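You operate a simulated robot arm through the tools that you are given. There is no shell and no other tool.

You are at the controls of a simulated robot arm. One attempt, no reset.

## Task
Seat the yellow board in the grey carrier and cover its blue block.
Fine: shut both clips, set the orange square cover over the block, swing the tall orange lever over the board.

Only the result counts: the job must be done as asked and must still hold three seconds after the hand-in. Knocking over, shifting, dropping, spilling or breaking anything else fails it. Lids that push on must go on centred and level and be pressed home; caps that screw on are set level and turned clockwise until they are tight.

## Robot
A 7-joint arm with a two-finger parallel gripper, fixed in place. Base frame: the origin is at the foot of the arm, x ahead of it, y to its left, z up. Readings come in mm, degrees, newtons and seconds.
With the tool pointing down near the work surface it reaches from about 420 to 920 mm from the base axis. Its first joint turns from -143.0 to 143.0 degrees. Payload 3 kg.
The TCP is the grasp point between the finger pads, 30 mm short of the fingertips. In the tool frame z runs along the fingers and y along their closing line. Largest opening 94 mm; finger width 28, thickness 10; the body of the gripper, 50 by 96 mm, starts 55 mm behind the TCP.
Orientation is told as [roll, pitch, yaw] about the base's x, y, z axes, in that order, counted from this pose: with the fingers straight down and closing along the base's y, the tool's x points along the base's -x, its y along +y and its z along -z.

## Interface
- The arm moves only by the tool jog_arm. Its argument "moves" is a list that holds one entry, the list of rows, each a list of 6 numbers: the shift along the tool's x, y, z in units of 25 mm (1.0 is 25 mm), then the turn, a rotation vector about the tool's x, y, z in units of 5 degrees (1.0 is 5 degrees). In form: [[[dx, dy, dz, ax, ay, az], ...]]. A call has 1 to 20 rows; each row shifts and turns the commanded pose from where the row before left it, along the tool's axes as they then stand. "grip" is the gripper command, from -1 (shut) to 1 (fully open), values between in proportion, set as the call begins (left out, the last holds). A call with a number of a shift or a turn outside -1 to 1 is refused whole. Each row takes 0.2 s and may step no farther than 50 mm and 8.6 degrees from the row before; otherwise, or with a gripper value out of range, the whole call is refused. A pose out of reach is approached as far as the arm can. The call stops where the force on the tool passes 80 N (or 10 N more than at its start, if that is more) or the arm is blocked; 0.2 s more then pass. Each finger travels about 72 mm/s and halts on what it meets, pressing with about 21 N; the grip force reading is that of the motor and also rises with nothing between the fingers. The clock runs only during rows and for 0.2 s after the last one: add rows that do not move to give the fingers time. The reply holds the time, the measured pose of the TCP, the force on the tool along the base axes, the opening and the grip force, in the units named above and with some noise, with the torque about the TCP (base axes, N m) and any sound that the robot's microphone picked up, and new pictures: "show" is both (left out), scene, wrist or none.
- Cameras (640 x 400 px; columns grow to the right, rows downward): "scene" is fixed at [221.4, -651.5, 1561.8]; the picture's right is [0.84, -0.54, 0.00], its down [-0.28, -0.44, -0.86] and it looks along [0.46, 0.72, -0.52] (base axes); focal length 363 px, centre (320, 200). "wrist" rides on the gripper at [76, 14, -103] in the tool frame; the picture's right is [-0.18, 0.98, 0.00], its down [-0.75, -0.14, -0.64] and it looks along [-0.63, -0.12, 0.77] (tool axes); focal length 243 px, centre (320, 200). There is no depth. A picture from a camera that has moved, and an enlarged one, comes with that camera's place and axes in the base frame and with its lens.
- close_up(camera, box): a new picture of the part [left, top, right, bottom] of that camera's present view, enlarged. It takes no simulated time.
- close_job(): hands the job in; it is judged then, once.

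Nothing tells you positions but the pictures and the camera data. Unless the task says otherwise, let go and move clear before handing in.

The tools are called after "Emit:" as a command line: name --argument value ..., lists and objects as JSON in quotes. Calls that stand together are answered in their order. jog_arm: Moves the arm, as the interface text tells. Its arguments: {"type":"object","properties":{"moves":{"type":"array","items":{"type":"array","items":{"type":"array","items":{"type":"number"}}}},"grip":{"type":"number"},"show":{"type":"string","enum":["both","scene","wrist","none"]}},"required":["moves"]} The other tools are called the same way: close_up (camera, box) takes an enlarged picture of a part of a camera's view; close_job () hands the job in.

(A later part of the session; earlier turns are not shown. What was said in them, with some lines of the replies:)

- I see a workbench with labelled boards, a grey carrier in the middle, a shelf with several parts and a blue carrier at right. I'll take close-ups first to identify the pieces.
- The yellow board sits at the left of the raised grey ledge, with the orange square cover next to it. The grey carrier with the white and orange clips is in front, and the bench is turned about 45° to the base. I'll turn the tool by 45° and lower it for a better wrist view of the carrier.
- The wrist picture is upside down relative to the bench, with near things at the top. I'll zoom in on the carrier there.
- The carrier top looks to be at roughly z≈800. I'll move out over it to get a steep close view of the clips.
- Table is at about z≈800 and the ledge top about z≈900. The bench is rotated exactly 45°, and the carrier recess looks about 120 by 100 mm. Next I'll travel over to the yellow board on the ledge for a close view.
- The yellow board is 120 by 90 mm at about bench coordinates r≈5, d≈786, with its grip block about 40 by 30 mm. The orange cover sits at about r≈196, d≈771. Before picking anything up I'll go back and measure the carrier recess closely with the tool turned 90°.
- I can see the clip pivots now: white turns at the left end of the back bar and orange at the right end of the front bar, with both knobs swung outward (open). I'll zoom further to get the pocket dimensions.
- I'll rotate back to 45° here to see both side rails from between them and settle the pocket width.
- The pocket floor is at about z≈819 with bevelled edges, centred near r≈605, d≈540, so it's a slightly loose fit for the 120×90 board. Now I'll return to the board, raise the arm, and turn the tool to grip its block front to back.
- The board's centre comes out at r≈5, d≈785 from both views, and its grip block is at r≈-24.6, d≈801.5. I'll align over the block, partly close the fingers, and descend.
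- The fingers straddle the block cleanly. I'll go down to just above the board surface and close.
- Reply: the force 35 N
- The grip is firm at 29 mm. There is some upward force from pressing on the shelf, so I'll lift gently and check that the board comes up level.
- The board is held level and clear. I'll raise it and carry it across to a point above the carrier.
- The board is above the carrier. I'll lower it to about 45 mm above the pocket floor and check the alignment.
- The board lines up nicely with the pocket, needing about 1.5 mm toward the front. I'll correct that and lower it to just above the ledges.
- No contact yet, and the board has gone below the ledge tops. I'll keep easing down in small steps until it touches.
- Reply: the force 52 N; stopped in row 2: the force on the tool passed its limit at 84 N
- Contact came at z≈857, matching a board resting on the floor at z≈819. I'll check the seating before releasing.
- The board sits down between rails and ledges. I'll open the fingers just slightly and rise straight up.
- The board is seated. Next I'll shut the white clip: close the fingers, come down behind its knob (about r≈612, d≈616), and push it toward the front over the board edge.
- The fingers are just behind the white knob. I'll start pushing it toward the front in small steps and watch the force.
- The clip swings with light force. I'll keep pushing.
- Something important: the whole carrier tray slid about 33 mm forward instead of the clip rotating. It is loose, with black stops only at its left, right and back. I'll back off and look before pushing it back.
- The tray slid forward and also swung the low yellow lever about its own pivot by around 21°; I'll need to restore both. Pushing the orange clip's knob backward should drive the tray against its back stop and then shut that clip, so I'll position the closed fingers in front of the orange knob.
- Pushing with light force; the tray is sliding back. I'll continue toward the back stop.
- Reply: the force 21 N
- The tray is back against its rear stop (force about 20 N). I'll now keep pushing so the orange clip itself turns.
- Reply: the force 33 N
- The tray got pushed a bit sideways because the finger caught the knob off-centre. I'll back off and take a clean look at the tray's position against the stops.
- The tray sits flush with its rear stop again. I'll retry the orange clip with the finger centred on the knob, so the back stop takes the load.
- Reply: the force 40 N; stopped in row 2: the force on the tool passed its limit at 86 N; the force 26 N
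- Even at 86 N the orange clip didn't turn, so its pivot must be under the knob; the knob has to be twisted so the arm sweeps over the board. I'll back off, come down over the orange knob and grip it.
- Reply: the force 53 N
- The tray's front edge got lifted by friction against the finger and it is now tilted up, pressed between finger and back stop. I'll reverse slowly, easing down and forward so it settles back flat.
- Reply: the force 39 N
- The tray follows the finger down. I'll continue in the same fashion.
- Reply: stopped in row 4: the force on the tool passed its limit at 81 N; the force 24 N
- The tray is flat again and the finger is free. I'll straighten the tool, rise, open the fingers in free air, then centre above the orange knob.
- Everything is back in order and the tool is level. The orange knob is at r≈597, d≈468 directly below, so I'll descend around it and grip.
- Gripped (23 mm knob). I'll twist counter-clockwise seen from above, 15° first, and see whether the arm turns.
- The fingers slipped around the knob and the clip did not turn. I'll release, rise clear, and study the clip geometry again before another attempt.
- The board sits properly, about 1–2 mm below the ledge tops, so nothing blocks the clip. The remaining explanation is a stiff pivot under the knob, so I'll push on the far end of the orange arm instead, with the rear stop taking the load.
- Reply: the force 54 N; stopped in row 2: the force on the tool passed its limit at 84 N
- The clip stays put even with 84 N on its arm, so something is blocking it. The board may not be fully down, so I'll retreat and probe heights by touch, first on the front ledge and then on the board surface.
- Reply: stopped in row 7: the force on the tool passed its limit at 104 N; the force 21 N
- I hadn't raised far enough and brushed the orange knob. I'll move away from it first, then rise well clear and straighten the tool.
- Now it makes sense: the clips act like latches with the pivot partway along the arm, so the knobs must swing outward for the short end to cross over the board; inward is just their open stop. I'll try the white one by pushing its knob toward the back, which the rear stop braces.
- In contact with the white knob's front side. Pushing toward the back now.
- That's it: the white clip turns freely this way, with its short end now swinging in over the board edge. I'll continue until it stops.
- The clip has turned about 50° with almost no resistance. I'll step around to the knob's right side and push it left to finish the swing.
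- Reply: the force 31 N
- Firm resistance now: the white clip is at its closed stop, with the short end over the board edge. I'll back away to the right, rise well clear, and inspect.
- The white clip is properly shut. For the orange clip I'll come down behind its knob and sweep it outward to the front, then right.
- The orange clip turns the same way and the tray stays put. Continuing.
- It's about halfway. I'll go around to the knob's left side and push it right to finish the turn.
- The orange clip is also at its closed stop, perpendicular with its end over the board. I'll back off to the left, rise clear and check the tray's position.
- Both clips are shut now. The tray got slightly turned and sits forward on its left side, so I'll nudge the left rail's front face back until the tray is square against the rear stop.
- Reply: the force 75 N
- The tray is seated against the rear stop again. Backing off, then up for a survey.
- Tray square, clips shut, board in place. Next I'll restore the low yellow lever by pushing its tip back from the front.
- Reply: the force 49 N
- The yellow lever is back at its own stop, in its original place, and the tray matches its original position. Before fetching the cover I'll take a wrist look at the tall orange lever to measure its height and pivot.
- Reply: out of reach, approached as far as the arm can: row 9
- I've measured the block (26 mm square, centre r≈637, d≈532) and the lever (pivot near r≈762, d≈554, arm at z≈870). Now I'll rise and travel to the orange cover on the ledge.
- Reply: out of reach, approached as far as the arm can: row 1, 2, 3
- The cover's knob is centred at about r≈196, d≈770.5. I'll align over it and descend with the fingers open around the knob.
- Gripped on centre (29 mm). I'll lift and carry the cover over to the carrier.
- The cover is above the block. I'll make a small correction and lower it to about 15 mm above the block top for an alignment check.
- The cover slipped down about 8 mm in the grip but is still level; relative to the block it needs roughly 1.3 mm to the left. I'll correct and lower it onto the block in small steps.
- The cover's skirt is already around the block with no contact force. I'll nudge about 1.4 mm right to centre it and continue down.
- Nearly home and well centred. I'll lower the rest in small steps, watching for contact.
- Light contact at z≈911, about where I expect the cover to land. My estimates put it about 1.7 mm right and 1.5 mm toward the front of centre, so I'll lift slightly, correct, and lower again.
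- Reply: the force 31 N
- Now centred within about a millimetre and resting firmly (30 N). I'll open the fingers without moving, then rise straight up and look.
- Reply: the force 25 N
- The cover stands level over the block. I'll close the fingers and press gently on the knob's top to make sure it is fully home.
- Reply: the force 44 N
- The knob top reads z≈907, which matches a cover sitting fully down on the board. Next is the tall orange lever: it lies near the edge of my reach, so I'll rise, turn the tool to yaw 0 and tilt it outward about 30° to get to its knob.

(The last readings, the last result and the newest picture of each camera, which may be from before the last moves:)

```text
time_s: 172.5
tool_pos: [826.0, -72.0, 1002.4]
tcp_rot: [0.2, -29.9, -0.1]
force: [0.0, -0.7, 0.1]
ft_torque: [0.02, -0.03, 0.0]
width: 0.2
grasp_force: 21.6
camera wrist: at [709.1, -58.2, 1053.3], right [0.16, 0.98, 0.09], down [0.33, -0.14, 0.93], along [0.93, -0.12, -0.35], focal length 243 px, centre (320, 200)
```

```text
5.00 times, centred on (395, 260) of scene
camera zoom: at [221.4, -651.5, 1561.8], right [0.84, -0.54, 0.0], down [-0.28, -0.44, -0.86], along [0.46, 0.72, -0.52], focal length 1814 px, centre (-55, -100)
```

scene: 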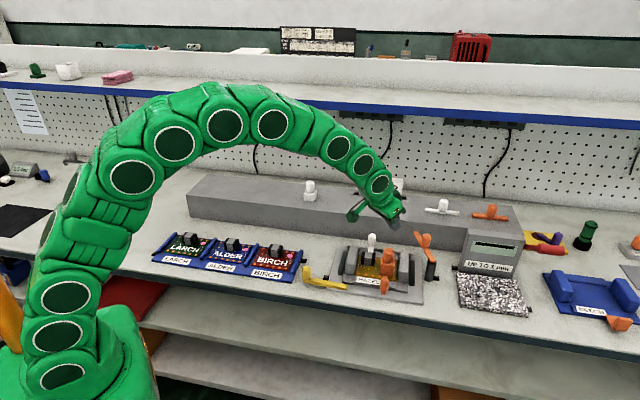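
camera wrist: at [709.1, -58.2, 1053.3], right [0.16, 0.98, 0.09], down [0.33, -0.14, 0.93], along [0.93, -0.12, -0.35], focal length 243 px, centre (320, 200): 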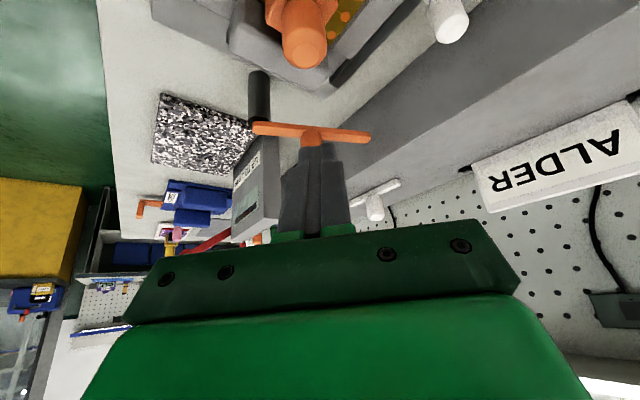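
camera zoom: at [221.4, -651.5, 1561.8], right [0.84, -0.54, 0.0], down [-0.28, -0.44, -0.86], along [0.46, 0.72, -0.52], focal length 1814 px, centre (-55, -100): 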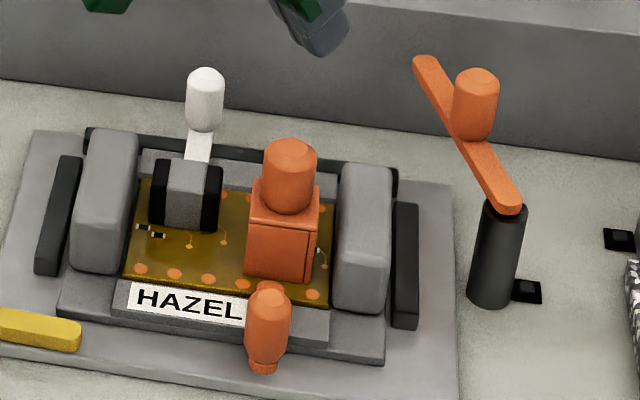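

I have the lever located: pivot at base (923, −145), knob at (950, −91), arm top about z≈878. I'll open the fingers and move out above the knob with this tilt.

Emit:
jog_arm --moves '[[[-0.65, -0.152, 0.764, 0, 0, 0], [-0.65, -0.152, 0.764, 0, 0, 0], [-0.65, -0.152, 0.764, 0, 0, 0], [-0.65, -0.152, 0.764, 0, 0, 0], [-0.65, -0.152, 0.764, 0, 0, 0], [0, 0, 0, 0, 0, 0]]]' --grip 0.2 --show "both"

Emit:
close_up --camera "wrist" --box '[220, 60, 440, 240]'

Emit:
close_up --camera "scene" --box '[370, 190, 470, 270]'

```text
time_s: 173.9
tool_pos: [945.2, -88.9, 958.8]
tcp_rot: [0.1, -29.9, 0.0]
force: [0.6, 0.7, 0.0]
ft_torque: [-0.01, 0.0, 0.02]
width: 56.5
grasp_force: 0.0
camera wrist: at [827.3, -75.2, 1011.2], right [0.16, 0.98, 0.09], down [0.33, -0.14, 0.93], along [0.93, -0.12, -0.35], focal length 243 px, centre (320, 200)
```

scene: 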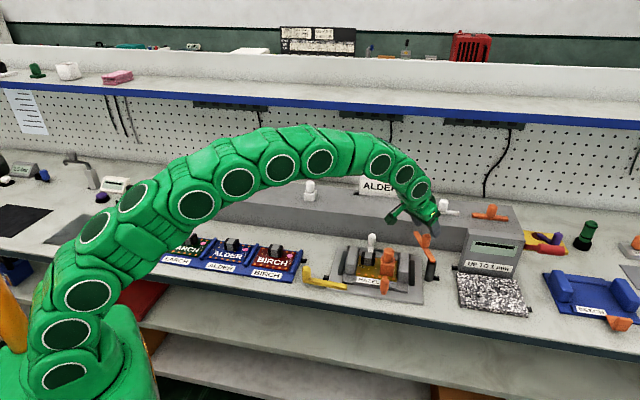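
wrist: 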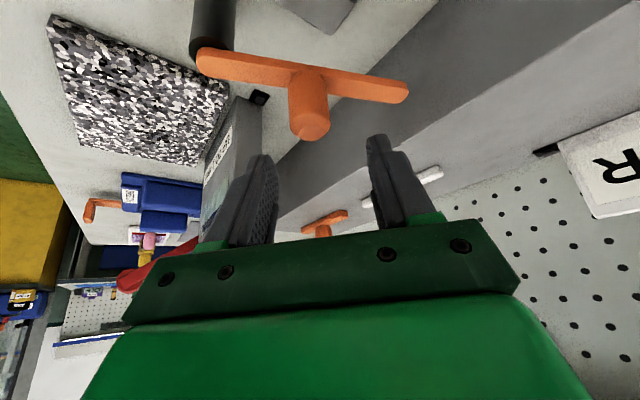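

```text
2.22 times, centred on (330, 150) of wrist
camera zoom: at [827.3, -75.2, 1011.2], right [0.16, 0.98, 0.09], down [0.33, -0.14, 0.93], along [0.93, -0.12, -0.35], focal length 539 px, centre (298, 311)
```

zoom: 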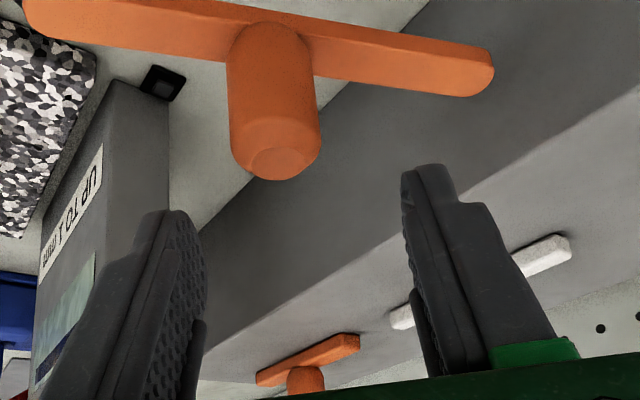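

```text
5.00 times, centred on (420, 230) of scene
camera zoom: at [221.4, -651.5, 1561.8], right [0.84, -0.54, 0.0], down [-0.28, -0.44, -0.86], along [0.46, 0.72, -0.52], focal length 1814 px, centre (-180, 50)
```

zoom: 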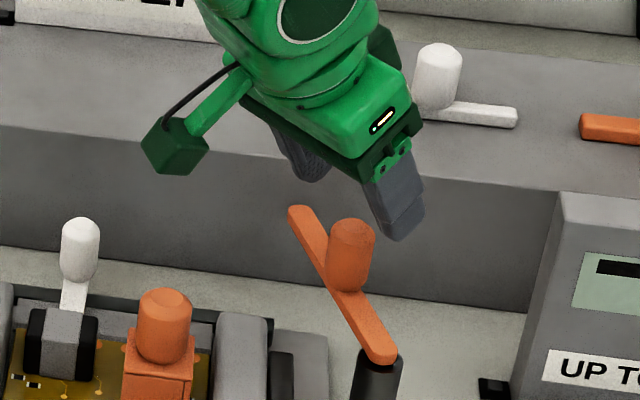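

Within reach. The lever knob is at about (949, −91.5) with its top near z≈920. I'll descend around it.

Emit:
jog_arm --moves '[[[0.346, -0.035, 0.567, 0, 0, 0], [0.346, -0.035, 0.567, 0, 0, 0], [0.346, -0.035, 0.567, 0, 0, 0], [0, 0, 0, 0, 0, 0]]]' --grip 0.2 --show "wrist"

Emit:
close_up --camera "wrist" --box '[220, 60, 440, 240]'

Emit:
close_up --camera "scene" --box '[380, 210, 460, 270]'

```text
time_s: 174.9
tool_pos: [943.4, -93.4, 908.9]
tcp_rot: [0.2, -29.7, 0.0]
force: [0.1, 0.4, 0.1]
ft_torque: [-0.02, 0.0, 0.01]
width: 56.2
grasp_force: 0.0
camera wrist: at [826.6, -79.7, 961.8], right [0.16, 0.98, 0.09], down [0.33, -0.14, 0.93], along [0.93, -0.12, -0.35], focal length 243 px, centre (320, 200)
```

wrist: 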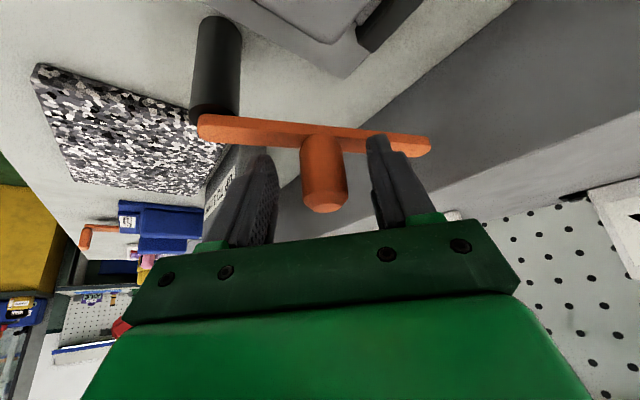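

```text
2.22 times, centred on (330, 150) of wrist
camera zoom: at [826.6, -79.7, 961.8], right [0.16, 0.98, 0.09], down [0.33, -0.14, 0.93], along [0.93, -0.12, -0.35], focal length 539 px, centre (298, 311)
```

zoom: 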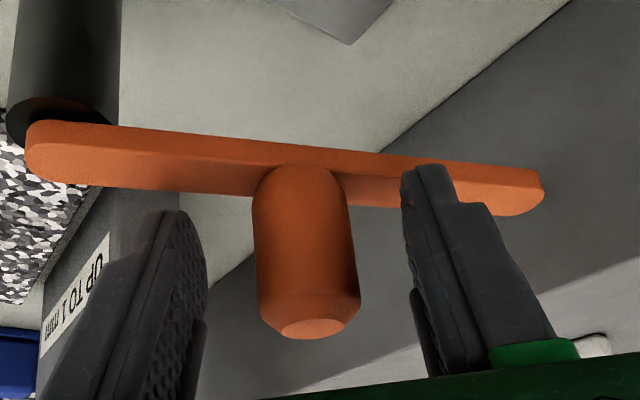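

```text
6.67 times, centred on (420, 240) of scene
camera zoom: at [221.4, -651.5, 1561.8], right [0.84, -0.54, 0.0], down [-0.28, -0.44, -0.86], along [0.46, 0.72, -0.52], focal length 2418 px, centre (-347, -67)
```

zoom: 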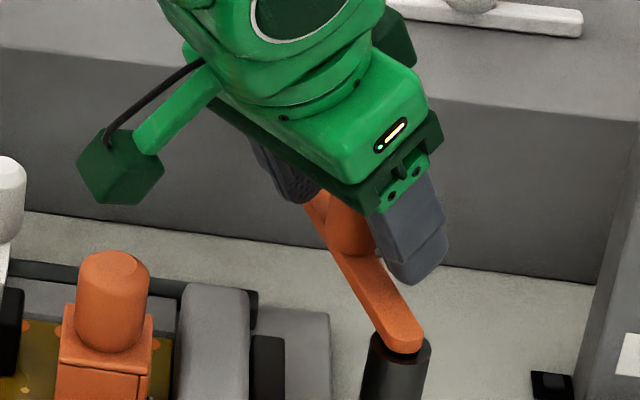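

The fingers straddle the lever's knob. I'll close on it and draw it a little along its arc toward the robot to see whether it swings freely.

Emit:
jog_arm --moves '[[[0, 0, 0, 0, 0, 0], [0, 0, 0, 0, 0, 0], [0, 0, 0, 0, 0, 0], [0, 0, 0, 0, 0, 0]]]' --grip -1 --show "none"

Emit:
jog_arm --moves '[[[0.2356, 0.12, -0.136, 0, 0, 0], [0.246, 0.084, -0.142, 0, 0, 0], [0, 0, 0, 0, 0, 0]]]' --grip -1 --show "wrist"

Emit:
close_up --camera "scene" --box '[380, 210, 460, 270]'

```text
time_s: 175.9
tool_pos: [943.4, -92.9, 909.8]
tcp_rot: [0.0, -29.8, 0.1]
force: [0.2, 16.7, 1.8]
ft_torque: [-0.29, 0.07, 0.05]
width: 29.3
grasp_force: 45.4
```

```text
time_s: 176.7
tool_pos: [928.9, -88.3, 910.5]
tcp_rot: [0.1, -29.9, 0.0]
force: [7.6, 16.8, 6.3]
ft_torque: [-0.05, -0.88, 0.36]
width: 28.8
grasp_force: 44.8
camera wrist: at [811.9, -74.3, 961.6], right [0.16, 0.98, 0.09], down [0.33, -0.14, 0.93], along [0.93, -0.12, -0.35], focal length 243 px, centre (320, 200)
```

wrist: 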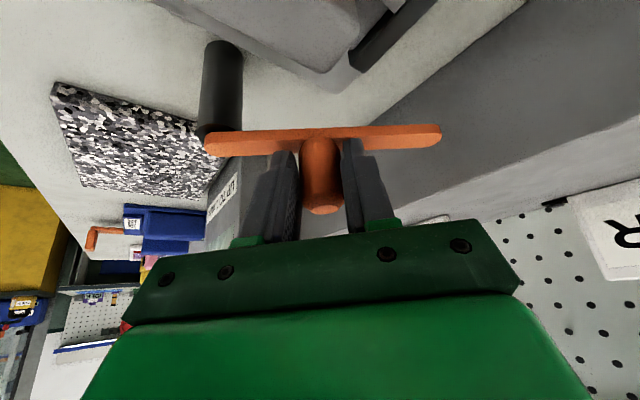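

```text
6.67 times, centred on (420, 240) of scene
camera zoom: at [221.4, -651.5, 1561.8], right [0.84, -0.54, 0.0], down [-0.28, -0.44, -0.86], along [0.46, 0.72, -0.52], focal length 2418 px, centre (-347, -67)
```

zoom: 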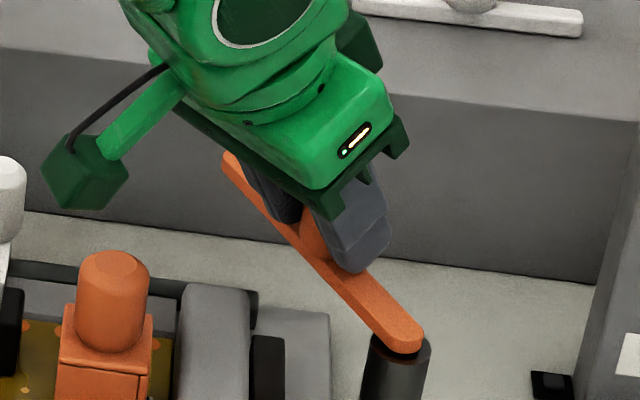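

The lever swings with the knob. I'll continue along the arc.

Emit:
jog_arm --moves '[[[0.253, 0.08, -0.146, 0, 0, 0], [0.256, 0.04, -0.148, 0, 0, 0], [0.253, -0.01, -0.146, 0, 0, 0], [0, 0, 0, 0, 0, 0]]]' --grip -1 --show "wrist"

Emit:
close_up --camera "scene" --box '[360, 210, 460, 280]'

```text
time_s: 177.7
tool_pos: [907.3, -87.6, 910.2]
tcp_rot: [0.0, -29.8, -0.1]
force: [2.5, -8.6, 7.1]
ft_torque: [0.0, -0.33, -0.01]
width: 27.0
grasp_force: 45.4
camera wrist: at [789.7, -72.9, 961.7], right [0.16, 0.98, 0.09], down [0.33, -0.14, 0.93], along [0.93, -0.12, -0.35], focal length 243 px, centre (320, 200)
```

wrist: 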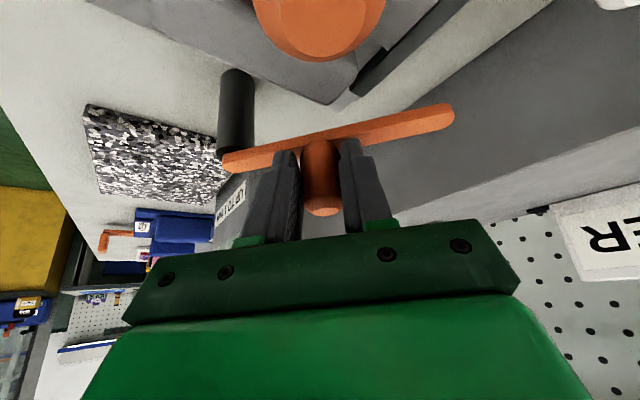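

```text
5.71 times, centred on (410, 245) of scene
camera zoom: at [221.4, -651.5, 1561.8], right [0.84, -0.54, 0.0], down [-0.28, -0.44, -0.86], along [0.46, 0.72, -0.52], focal length 2073 px, centre (-194, -57)
```

zoom: 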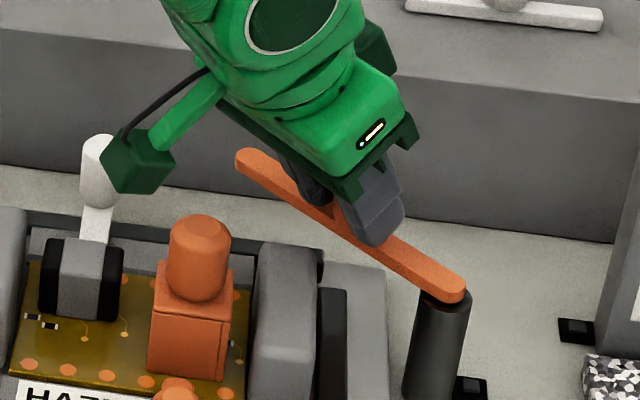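

Emit:
jog_arm --moves '[[[0.253, -0.1, -0.146, 0, 0, 0], [0.2425, -0.11, -0.14, 0, 0, 0], [0.2286, -0.14, -0.132, 0, 0, 0], [0, 0, 0, 0, 0, 0]]]' --grip -1 --show "wrist"

Emit:
close_up --camera "scene" --box '[350, 210, 450, 280]'

```text
time_s: 178.7
tool_pos: [885.1, -91.5, 909.6]
tcp_rot: [0.1, -29.7, 0.1]
force: [-12.3, 51.0, 5.6]
ft_torque: [0.37, 0.24, 1.44]
width: 24.8
grasp_force: 45.6
camera wrist: at [768.1, -77.5, 961.7], right [0.16, 0.98, 0.09], down [0.34, -0.14, 0.93], along [0.93, -0.11, -0.35], focal length 243 px, centre (320, 200)
```

wrist: 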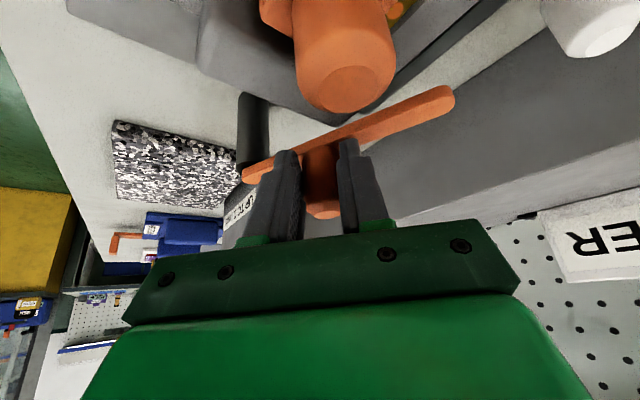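

```text
5.71 times, centred on (400, 245) of scene
camera zoom: at [221.4, -651.5, 1561.8], right [0.84, -0.54, 0.0], down [-0.28, -0.44, -0.86], along [0.46, 0.72, -0.52], focal length 2073 px, centre (-137, -57)
```

zoom: 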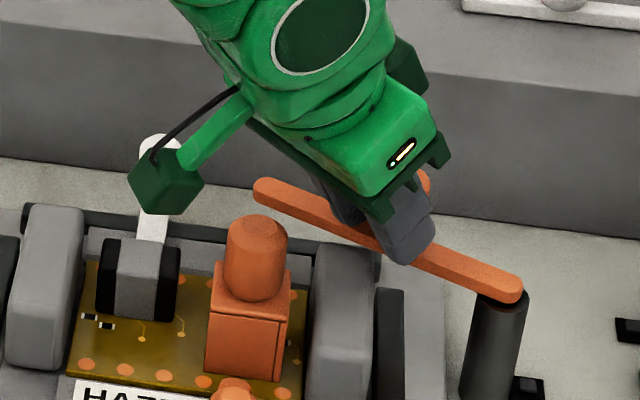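

The lever moved to about 109° but its knob is slipping out of the grip. I'll release, lift over it, close the fingers and come down on its far side so I can push it toward me instead.

Emit:
jog_arm --moves '[[[0, 0, 0, 0, 0, 0], [0, 0, 0, 0, 0, 0], [0, 0, 0, 0, 0, 0]]]' --grip 0.2 --show "none"

Emit:
jog_arm --moves '[[[-0.45, 0, -0.78, 0, 0, 0], [-0.45, 0, -0.78, 0, 0, 0], [0, 0, 0, 0, 0, 0]]]' --grip 0.2 --show "both"

Emit:
close_up --camera "scene" --box '[340, 205, 450, 290]'

Emit:
close_up --camera "wrist" --box '[220, 40, 460, 240]'

```text
time_s: 179.5
tool_pos: [884.8, -95.2, 910.0]
tcp_rot: [0.0, -30.0, 0.0]
force: [1.0, 0.3, -1.2]
ft_torque: [0.0, -0.01, 0.0]
width: 56.3
grasp_force: 0.1
```

```text
time_s: 180.3
tool_pos: [886.1, -94.6, 954.9]
tcp_rot: [0.1, -29.9, 0.0]
force: [0.3, -0.2, 0.1]
ft_torque: [-0.04, 0.01, 0.0]
width: 56.3
grasp_force: 0.0
camera wrist: at [768.9, -80.7, 1006.7], right [0.16, 0.98, 0.09], down [0.33, -0.14, 0.93], along [0.93, -0.12, -0.35], focal length 243 px, centre (320, 200)
```

scene: 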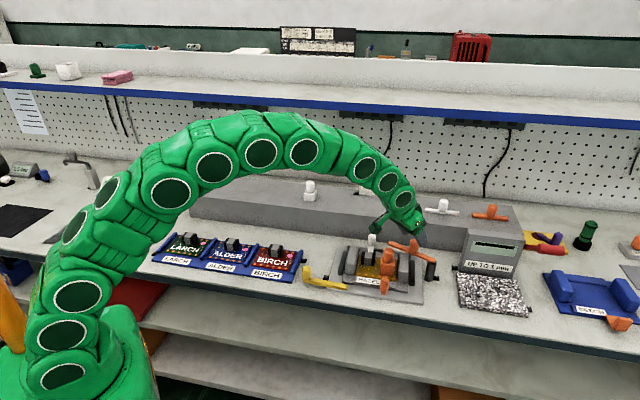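
wrist: 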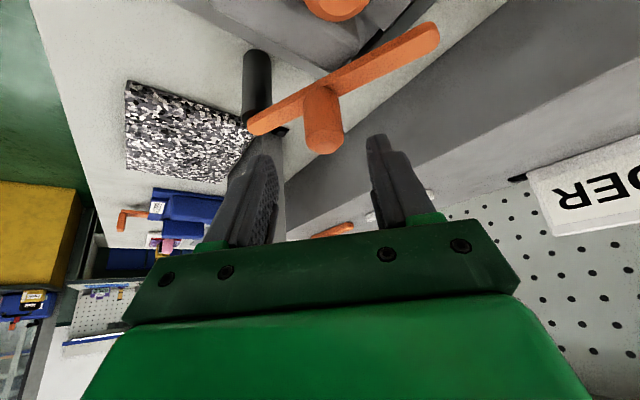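

```text
4.71 times, centred on (395, 248) of scene
camera zoom: at [221.4, -651.5, 1561.8], right [0.84, -0.54, 0.0], down [-0.28, -0.44, -0.86], along [0.46, 0.72, -0.52], focal length 1707 px, centre (-33, -24)
```

zoom: 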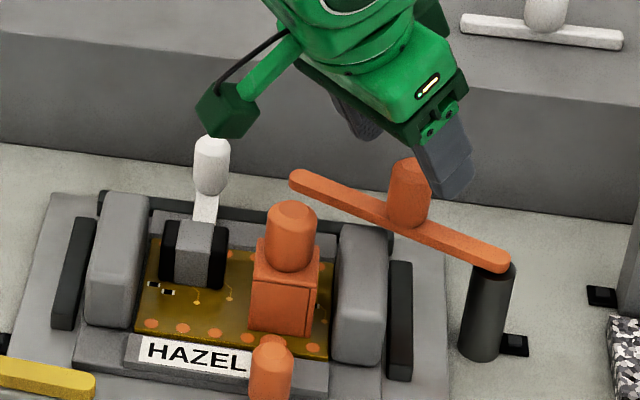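

```text
2.00 times, centred on (340, 140) of wrist
camera zoom: at [768.9, -80.7, 1006.7], right [0.16, 0.98, 0.09], down [0.33, -0.14, 0.93], along [0.93, -0.12, -0.35], focal length 485 px, centre (280, 320)
```

zoom: 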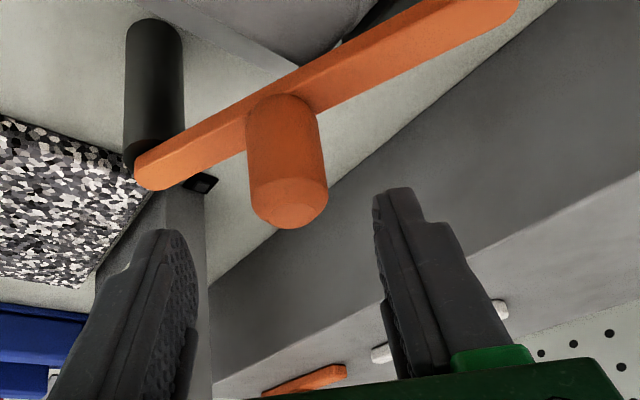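

Emit:
jog_arm --moves '[[[-0.682, 0.067, 0.394, 0, 0, 0], [-0.682, 0.067, 0.394, 0, 0, 0], [-0.72, 0.067, 0.416, 0, 0, 0], [0, 0, 0, 0, 0, 0]]]' --grip 0.2 --show "none"

Emit:
jog_arm --moves '[[[0, 0, 0, 0, 0, 0], [0, 0, 0, 0, 0, 0], [0, 0, 0, 0, 0, 0], [0.45, 0, 0.78, 0, 0, 0], [0.45, 0, 0.78, 0, 0, 0], [0, 0, 0, 0, 0, 0]]]' --grip -1 --show "both"

Emit:
close_up --camera "scene" --box '[370, 205, 460, 275]'

Emit:
close_up --camera "wrist" --box '[220, 40, 460, 240]'

```text
time_s: 181.3
tool_pos: [945.7, -90.3, 954.4]
tcp_rot: [0.1, -29.7, -0.1]
force: [1.0, -0.6, 0.7]
ft_torque: [0.0, -0.01, 0.02]
width: 56.2
grasp_force: 0.1
```

```text
time_s: 182.7
tool_pos: [946.6, -89.7, 909.9]
tcp_rot: [0.1, -29.9, 0.0]
force: [-0.4, 0.0, 0.5]
ft_torque: [0.0, 0.01, -0.01]
width: 0.1
grasp_force: 20.6
camera wrist: at [829.8, -75.1, 961.4], right [0.16, 0.98, 0.09], down [0.33, -0.14, 0.93], along [0.93, -0.12, -0.35], focal length 243 px, centre (320, 200)
```

scene: 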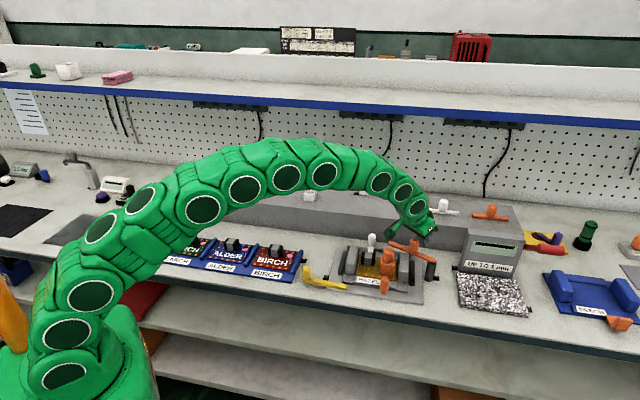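
wrist: 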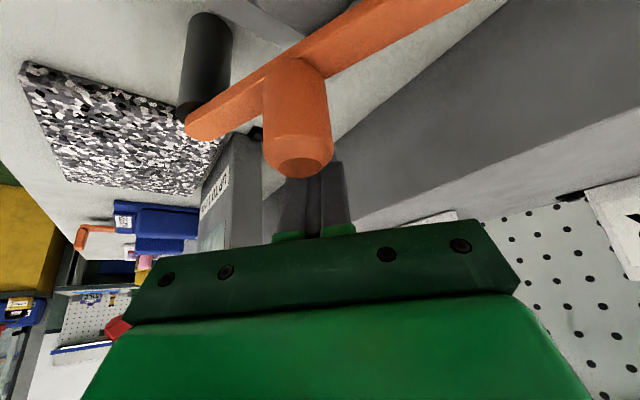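

```text
5.71 times, centred on (415, 240) of scene
camera zoom: at [221.4, -651.5, 1561.8], right [0.84, -0.54, 0.0], down [-0.28, -0.44, -0.86], along [0.46, 0.72, -0.52], focal length 2073 px, centre (-223, -29)
```

zoom: 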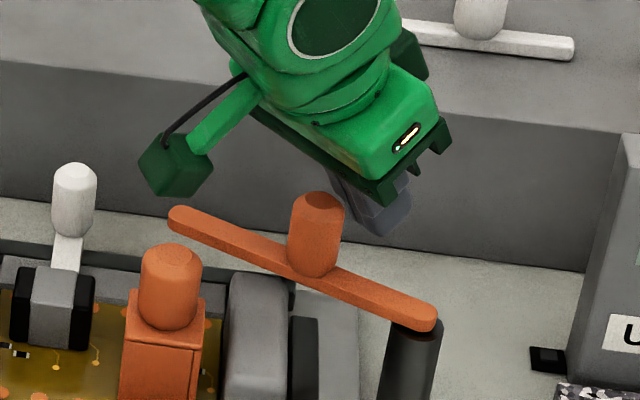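

```text
2.00 times, centred on (340, 140) of wrist
camera zoom: at [829.8, -75.1, 961.4], right [0.16, 0.98, 0.09], down [0.33, -0.14, 0.93], along [0.93, -0.12, -0.35], focal length 485 px, centre (280, 320)
```

zoom: 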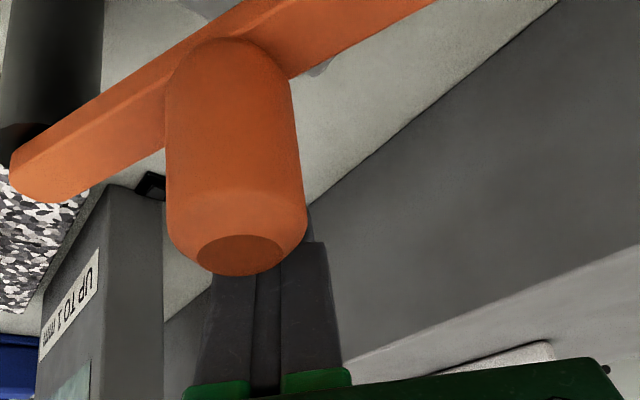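

Emit:
jog_arm --moves '[[[0.346, 0, -0.2, 0, 0, 0], [0.2, -0.03, -0.115, 0, 0, 0], [0.2, -0.05, -0.115, 0, 0, 0], [0, 0, 0, 0, 0, 0]]]' --grip -1 --show "wrist"

Emit:
close_up --camera "scene" --box '[350, 215, 440, 285]'

Emit:
close_up --camera "wrist" --box '[220, 0, 460, 200]'

```text
time_s: 183.7
tool_pos: [926.3, -93.0, 910.1]
tcp_rot: [0.1, -29.9, 0.0]
force: [0.3, 0.2, 2.1]
ft_torque: [0.02, 0.05, -0.03]
width: 0.0
grasp_force: 21.1
camera wrist: at [807.5, -77.6, 961.7], right [0.16, 0.98, 0.09], down [0.33, -0.14, 0.93], along [0.93, -0.12, -0.35], focal length 243 px, centre (320, 200)
```

wrist: 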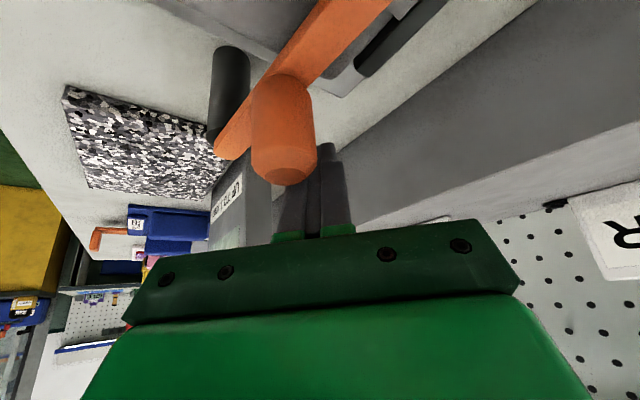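

```text
5.71 times, centred on (395, 250) of scene
camera zoom: at [221.4, -651.5, 1561.8], right [0.84, -0.54, 0.0], down [-0.28, -0.44, -0.86], along [0.46, 0.72, -0.52], focal length 2073 px, centre (-109, -86)
```

zoom: 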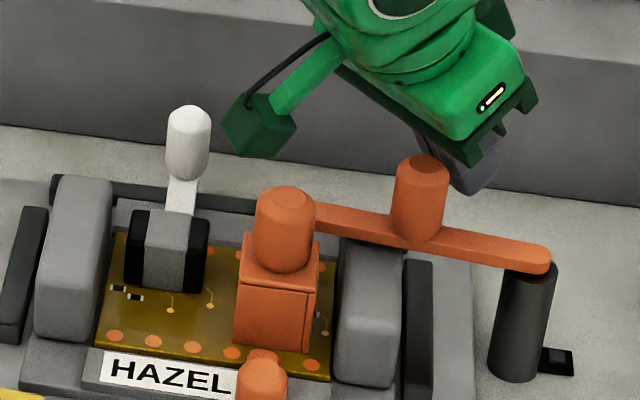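

```text
2.00 times, centred on (340, 100) of wrist
camera zoom: at [807.5, -77.6, 961.7], right [0.16, 0.98, 0.09], down [0.33, -0.14, 0.93], along [0.93, -0.12, -0.35], focal length 485 px, centre (280, 400)
```

zoom: 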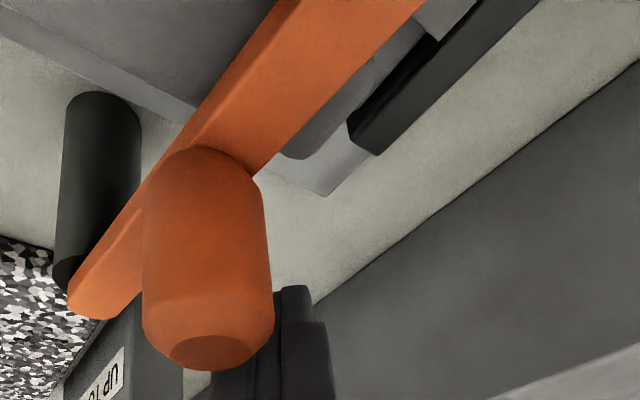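

The lever has swung round to about 129°, its arm now reaching over the board just behind the cover's knob, with no resistance. I'll ease it a little further, watching for its stop or contact.

Emit:
jog_arm --moves '[[[0.1, -0.08, -0.058, 0, 0, 0], [0, 0, 0, 0, 0, 0]]]' --grip -1 --show "none"

Emit:
jog_arm --moves '[[[0.07, -0.06, -0.04, 0, 0, 0], [0, 0, 0, 0, 0, 0]]]' --grip -1 --show "wrist"

Emit:
close_up --camera "scene" --box '[360, 225, 430, 285]'

Emit:
close_up --camera "wrist" --box '[220, 0, 460, 200]'

```text
time_s: 184.3
tool_pos: [922.5, -94.0, 909.4]
tcp_rot: [0.1, -29.9, 0.1]
force: [1.7, 0.3, 4.0]
ft_torque: [-0.03, 0.09, 0.0]
width: 0.1
grasp_force: 20.9
```

```text
time_s: 184.9
tool_pos: [919.3, -95.3, 910.3]
tcp_rot: [-0.1, -29.9, 0.0]
force: [8.6, 1.6, 3.3]
ft_torque: [-0.01, 0.13, 0.02]
width: 0.0
grasp_force: 21.3
camera wrist: at [802.6, -80.8, 961.4], right [0.16, 0.98, 0.09], down [0.33, -0.14, 0.93], along [0.93, -0.12, -0.35], focal length 243 px, centre (320, 200)
```

wrist: 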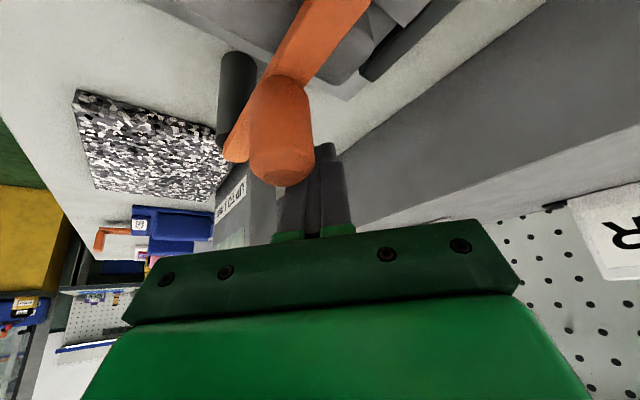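

```text
6.67 times, centred on (395, 255) of scene
camera zoom: at [221.4, -651.5, 1561.8], right [0.84, -0.54, 0.0], down [-0.28, -0.44, -0.86], along [0.46, 0.72, -0.52], focal length 2418 px, centre (-180, -167)
```

zoom: 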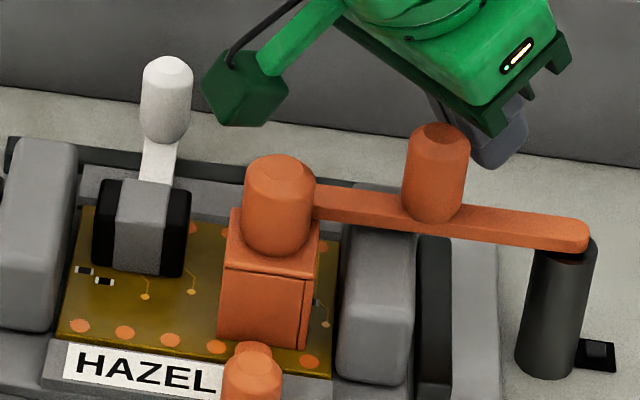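

```text
2.00 times, centred on (340, 100) of wrist
camera zoom: at [802.6, -80.8, 961.4], right [0.16, 0.98, 0.09], down [0.33, -0.14, 0.93], along [0.93, -0.12, -0.35], focal length 485 px, centre (280, 400)
```

zoom: 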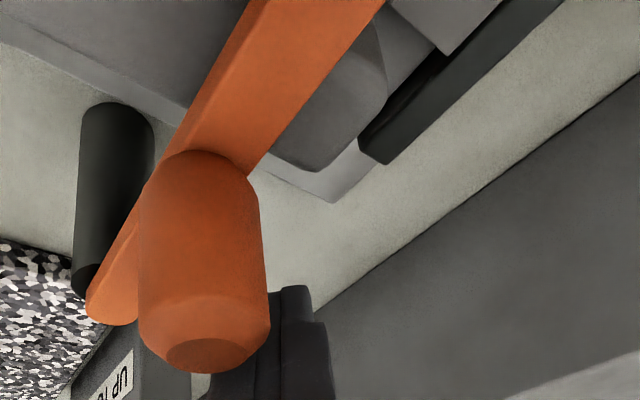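

Emit:
close_up --camera "scene" --box '[380, 235, 410, 265]'

Emit:
close_up --camera "wrist" --box '[300, 0, 400, 60]'

```text
13.33 times, centred on (395, 250) of scene
camera zoom: at [221.4, -651.5, 1561.8], right [0.84, -0.54, 0.0], down [-0.28, -0.44, -0.86], along [0.46, 0.72, -0.52], focal length 4836 px, centre (-680, -467)
```

zoom: 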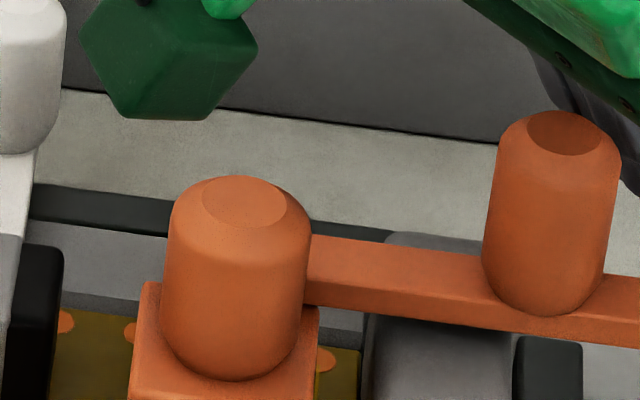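

```text
6.40 times, centred on (350, 30) of wrist
camera zoom: at [802.6, -80.8, 961.4], right [0.16, 0.98, 0.09], down [0.33, -0.14, 0.93], along [0.93, -0.12, -0.35], focal length 1553 px, centre (128, 1288)
```

zoom: 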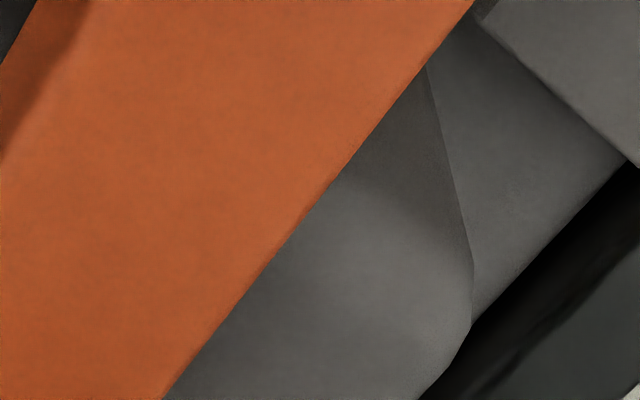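

The lever's arm is now parallel to the carrier edge, right behind the cover's knob, and it has met light resistance, consistent with its stop. I'll back the fingers off outward, rise, and straighten the tool to inspect everything.

Emit:
jog_arm --moves '[[[-0.416, 0, 0.24, 0, 0, 0], [-0.4, 0, -0.693, 0, 0, 0], [-0.4, 0, -0.693, 0, 0, 0], [-0.4, 0, -0.693, 0, 0, 0], [-0.4, 0, -0.693, 0, 0, 0], [0.7, 0, -0.404, 0, 0, 0], [0.7, 0, -0.404, 0, 0, 0], [0.7, 0, -0.404, 0, 0, 0], [0.7, 0, -0.404, 0, 1, 0], [0, 0, 0, 0, 1, 0], [0, 0, 0, 0, 1, 0], [0, 0, 0, 0, 1, 0], [0, 0, 0, 0, 1, 0], [0, 0, 0, 0, 1, 0], [0, 0, 0, 0, 0, 0]]]' --grip -1 --show "both"

Emit:
close_up --camera "scene" --box '[340, 215, 450, 300]'

Emit:
close_up --camera "wrist" --box '[200, 0, 480, 220]'

```text
time_s: 188.1
tool_pos: [851.0, -96.1, 989.5]
tcp_rot: [0.0, 0.2, 0.0]
force: [0.7, -0.1, 0.3]
ft_torque: [0.03, -0.01, -0.01]
width: 0.0
grasp_force: 21.0
camera wrist: at [775.7, -81.7, 1092.8], right [0.18, 0.98, 0.0], down [0.76, -0.14, 0.64], along [0.63, -0.12, -0.77], focal length 243 px, centre (320, 200)
```

scene: 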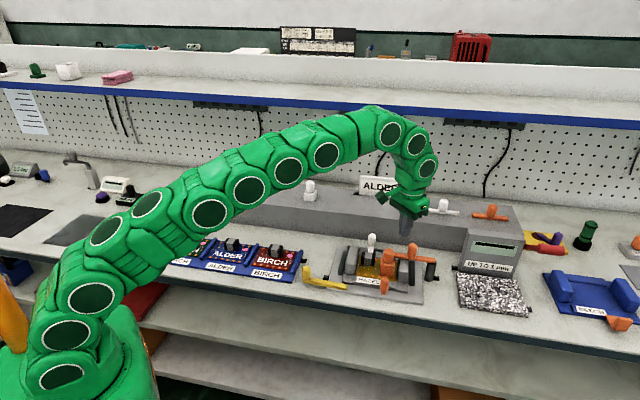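
wrist: 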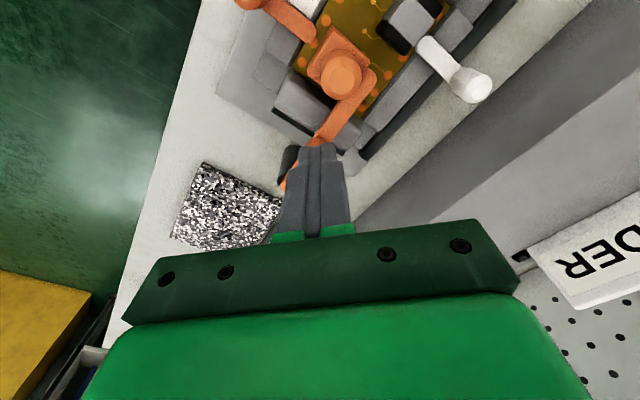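

```text
4.71 times, centred on (395, 258) of scene
camera zoom: at [221.4, -651.5, 1561.8], right [0.84, -0.54, 0.0], down [-0.28, -0.44, -0.86], along [0.46, 0.72, -0.52], focal length 1707 px, centre (-33, -71)
```

zoom: 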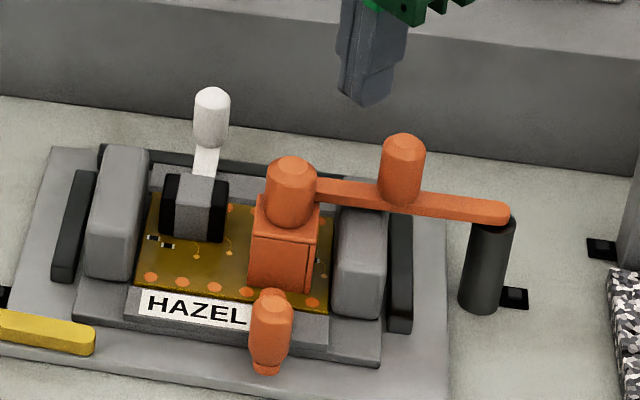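

```text
1.82 times, centred on (340, 110) of wrist
camera zoom: at [775.7, -81.7, 1092.8], right [0.18, 0.98, 0.0], down [0.76, -0.14, 0.64], along [0.63, -0.12, -0.77], focal length 441 px, centre (284, 364)
```

zoom: 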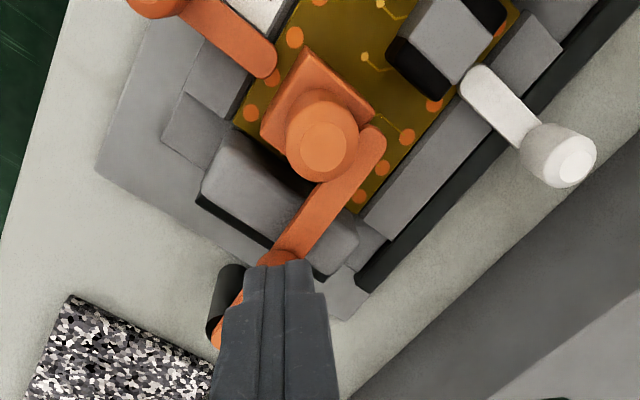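

The lever's arm measures 135° in base terms, exactly parallel to the carrier edge and over the board. I'll do a final close inspection of the cover, clips, board and surroundings.

Emit:
close_up --camera "scene" --box '[365, 235, 425, 290]'

Emit:
close_up --camera "wrist" --box '[280, 0, 400, 100]'

Emit:
close_up --camera "scene" --box '[290, 210, 450, 310]'

```text
7.27 times, centred on (395, 262) of scene
camera zoom: at [221.4, -651.5, 1561.8], right [0.84, -0.54, 0.0], down [-0.28, -0.44, -0.86], along [0.46, 0.72, -0.52], focal length 2638 px, centre (-226, -254)
```

zoom: 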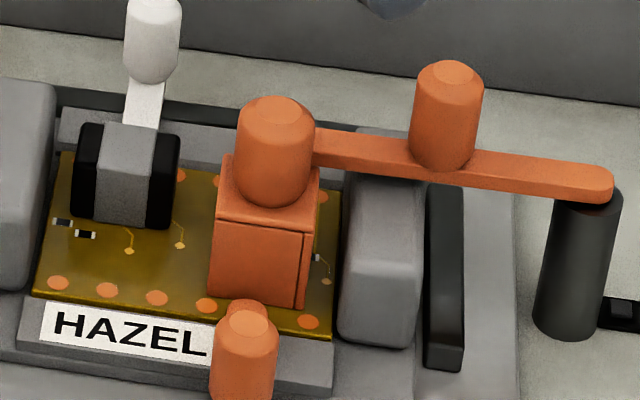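

```text
4.00 times, centred on (340, 50) of wrist
camera zoom: at [775.7, -81.7, 1092.8], right [0.18, 0.98, 0.0], down [0.76, -0.14, 0.64], along [0.63, -0.12, -0.77], focal length 970 px, centre (240, 800)
```

zoom: 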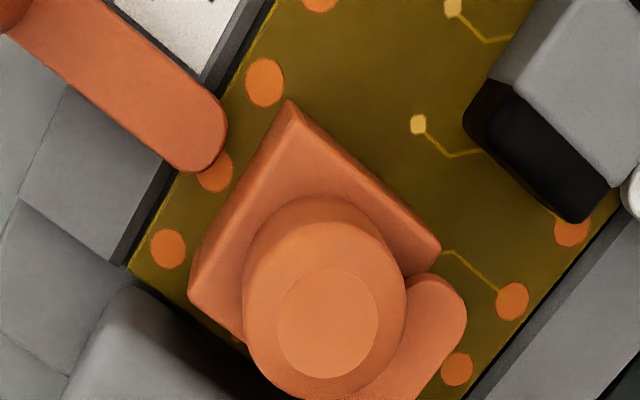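

```text
4.00 times, centred on (370, 260) of scene
camera zoom: at [221.4, -651.5, 1561.8], right [0.84, -0.54, 0.0], down [-0.28, -0.44, -0.86], along [0.46, 0.72, -0.52], focal length 1451 px, centre (120, -40)
```

zoom: 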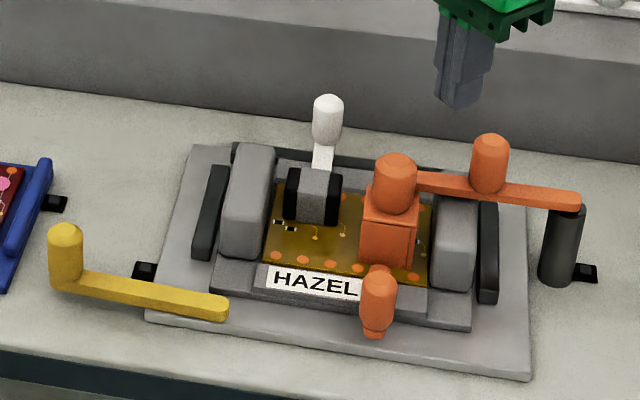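

Everything looks right: the board is seated, both clips are across its edges, the cover is square over the block and the lever lies over the board. I'll move the arm well clear before handing in.

Emit:
jog_arm --moves '[[[0.2, 0, -0.8, 0, 0, 0], [0.8, 0, -0.4, 0, 0, 0], [0.9, 0, -0.3, 0, 0, 0], [0.9, 0, -0.3, 0, 0, 0], [0.9, 0, -0.3, 0, 0, 0], [0.9, 0, -0.3, 0, 0, 0], [0.9, 0, -0.3, 0, 0, 0], [0.9, 0, -0.3, 0, 0, 0], [0.9, 0, 0, 0, 0, 0], [0, 0, 0, 0, 0, 0], [0, 0, 0, 0, 0, 0], [0, 0, 0, 0, 0, 0]]]' --grip -1 --show "both"

Emit:
close_up --camera "scene" --box '[290, 210, 450, 310]'

Emit:
close_up --camera "wrist" --box '[260, 0, 460, 200]'

```text
time_s: 190.7
tool_pos: [669.2, -95.9, 1063.3]
tcp_rot: [0.1, 0.1, 0.0]
force: [1.1, 1.0, 0.7]
ft_torque: [0.05, 0.01, -0.03]
width: 0.1
grasp_force: 21.1
camera wrist: at [593.0, -81.5, 1167.0], right [0.18, 0.98, 0.0], down [0.76, -0.14, 0.64], along [0.63, -0.12, -0.77], focal length 243 px, centre (320, 200)
```

scene: 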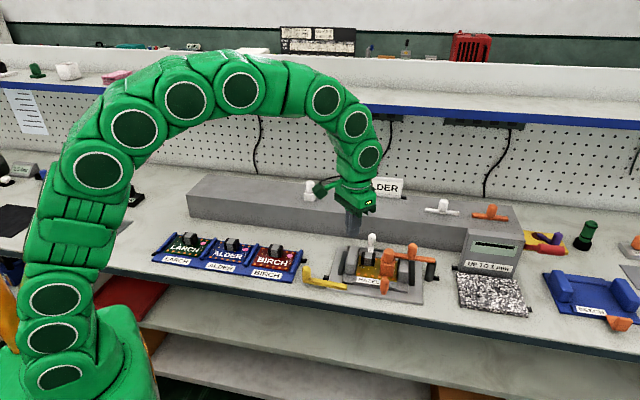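
wrist: 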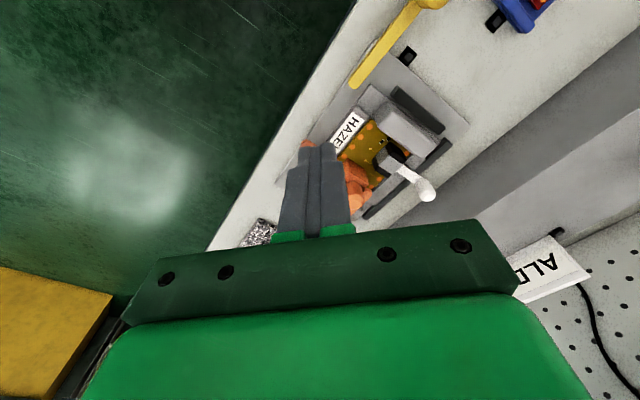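

```text
4.00 times, centred on (370, 260) of scene
camera zoom: at [221.4, -651.5, 1561.8], right [0.84, -0.54, 0.0], down [-0.28, -0.44, -0.86], along [0.46, 0.72, -0.52], focal length 1451 px, centre (120, -40)
```

zoom: 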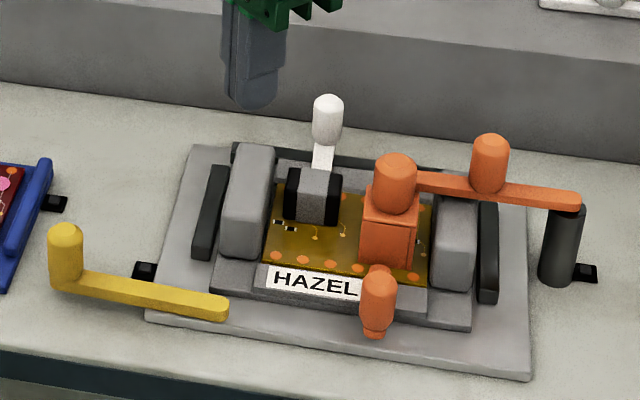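

```text
2.00 times, centred on (360, 100) of wrist
camera zoom: at [593.0, -81.5, 1167.0], right [0.18, 0.98, 0.0], down [0.76, -0.14, 0.64], along [0.63, -0.12, -0.77], focal length 485 px, centre (240, 400)
```

zoom: 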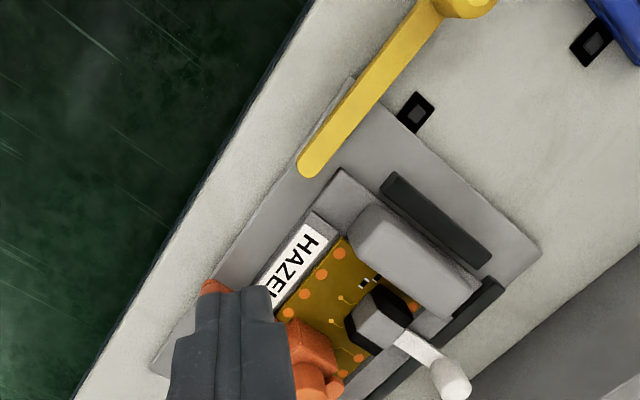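

The arm is clear and the scene is steady. The yellow board is seated in the grey carrier, both clips are shut, the orange square cover is over the blue block, and the tall orange lever lies over the board. The carrier and yellow lever are back where they started, so I'm handing in the job.

Emit:
close_job

```text
The job is handed in.
```

The yellow board is seated in the grey carrier and covered, and the job is handed in. I don't have the judge's verdict.

- **Board:** it rests on the pocket floor between the rails, level and just below the carrier's edge bars.
- **Clips:** both the white and the orange clip are turned to their closed stops, with their short ends over the board's edges.
- **Cover:** the orange square cover is level over the blue block. I pressed down on it, and its height matches a fully seated cover. It sits about 2 mm off centre from the block.
- **Lever:** the tall orange lever is swung over the board, parallel to the carrier edge. Its arm ends right beside the cover's knob, possibly touching it. I stopped when it met light resistance, which I took to be its stop.

**Disturbances along the way:**
- **Carrier moved:** I first pushed the clips the wrong way. That slid the loose carrier about 33 mm forward, and later its front edge lifted and tilted while the board was in it.
- **Yellow lever moved:** the sliding carrier also swung the low yellow lever about 21° out of place.
- **Orange clip struck:** I brushed the orange clip's knob once at about 104 N.

I put the carrier back against its rear stop and the yellow lever back at its own stop. In the last views both look within a few millimetres of where they started. If the judge counts any movement along the way, that is where it could fail.
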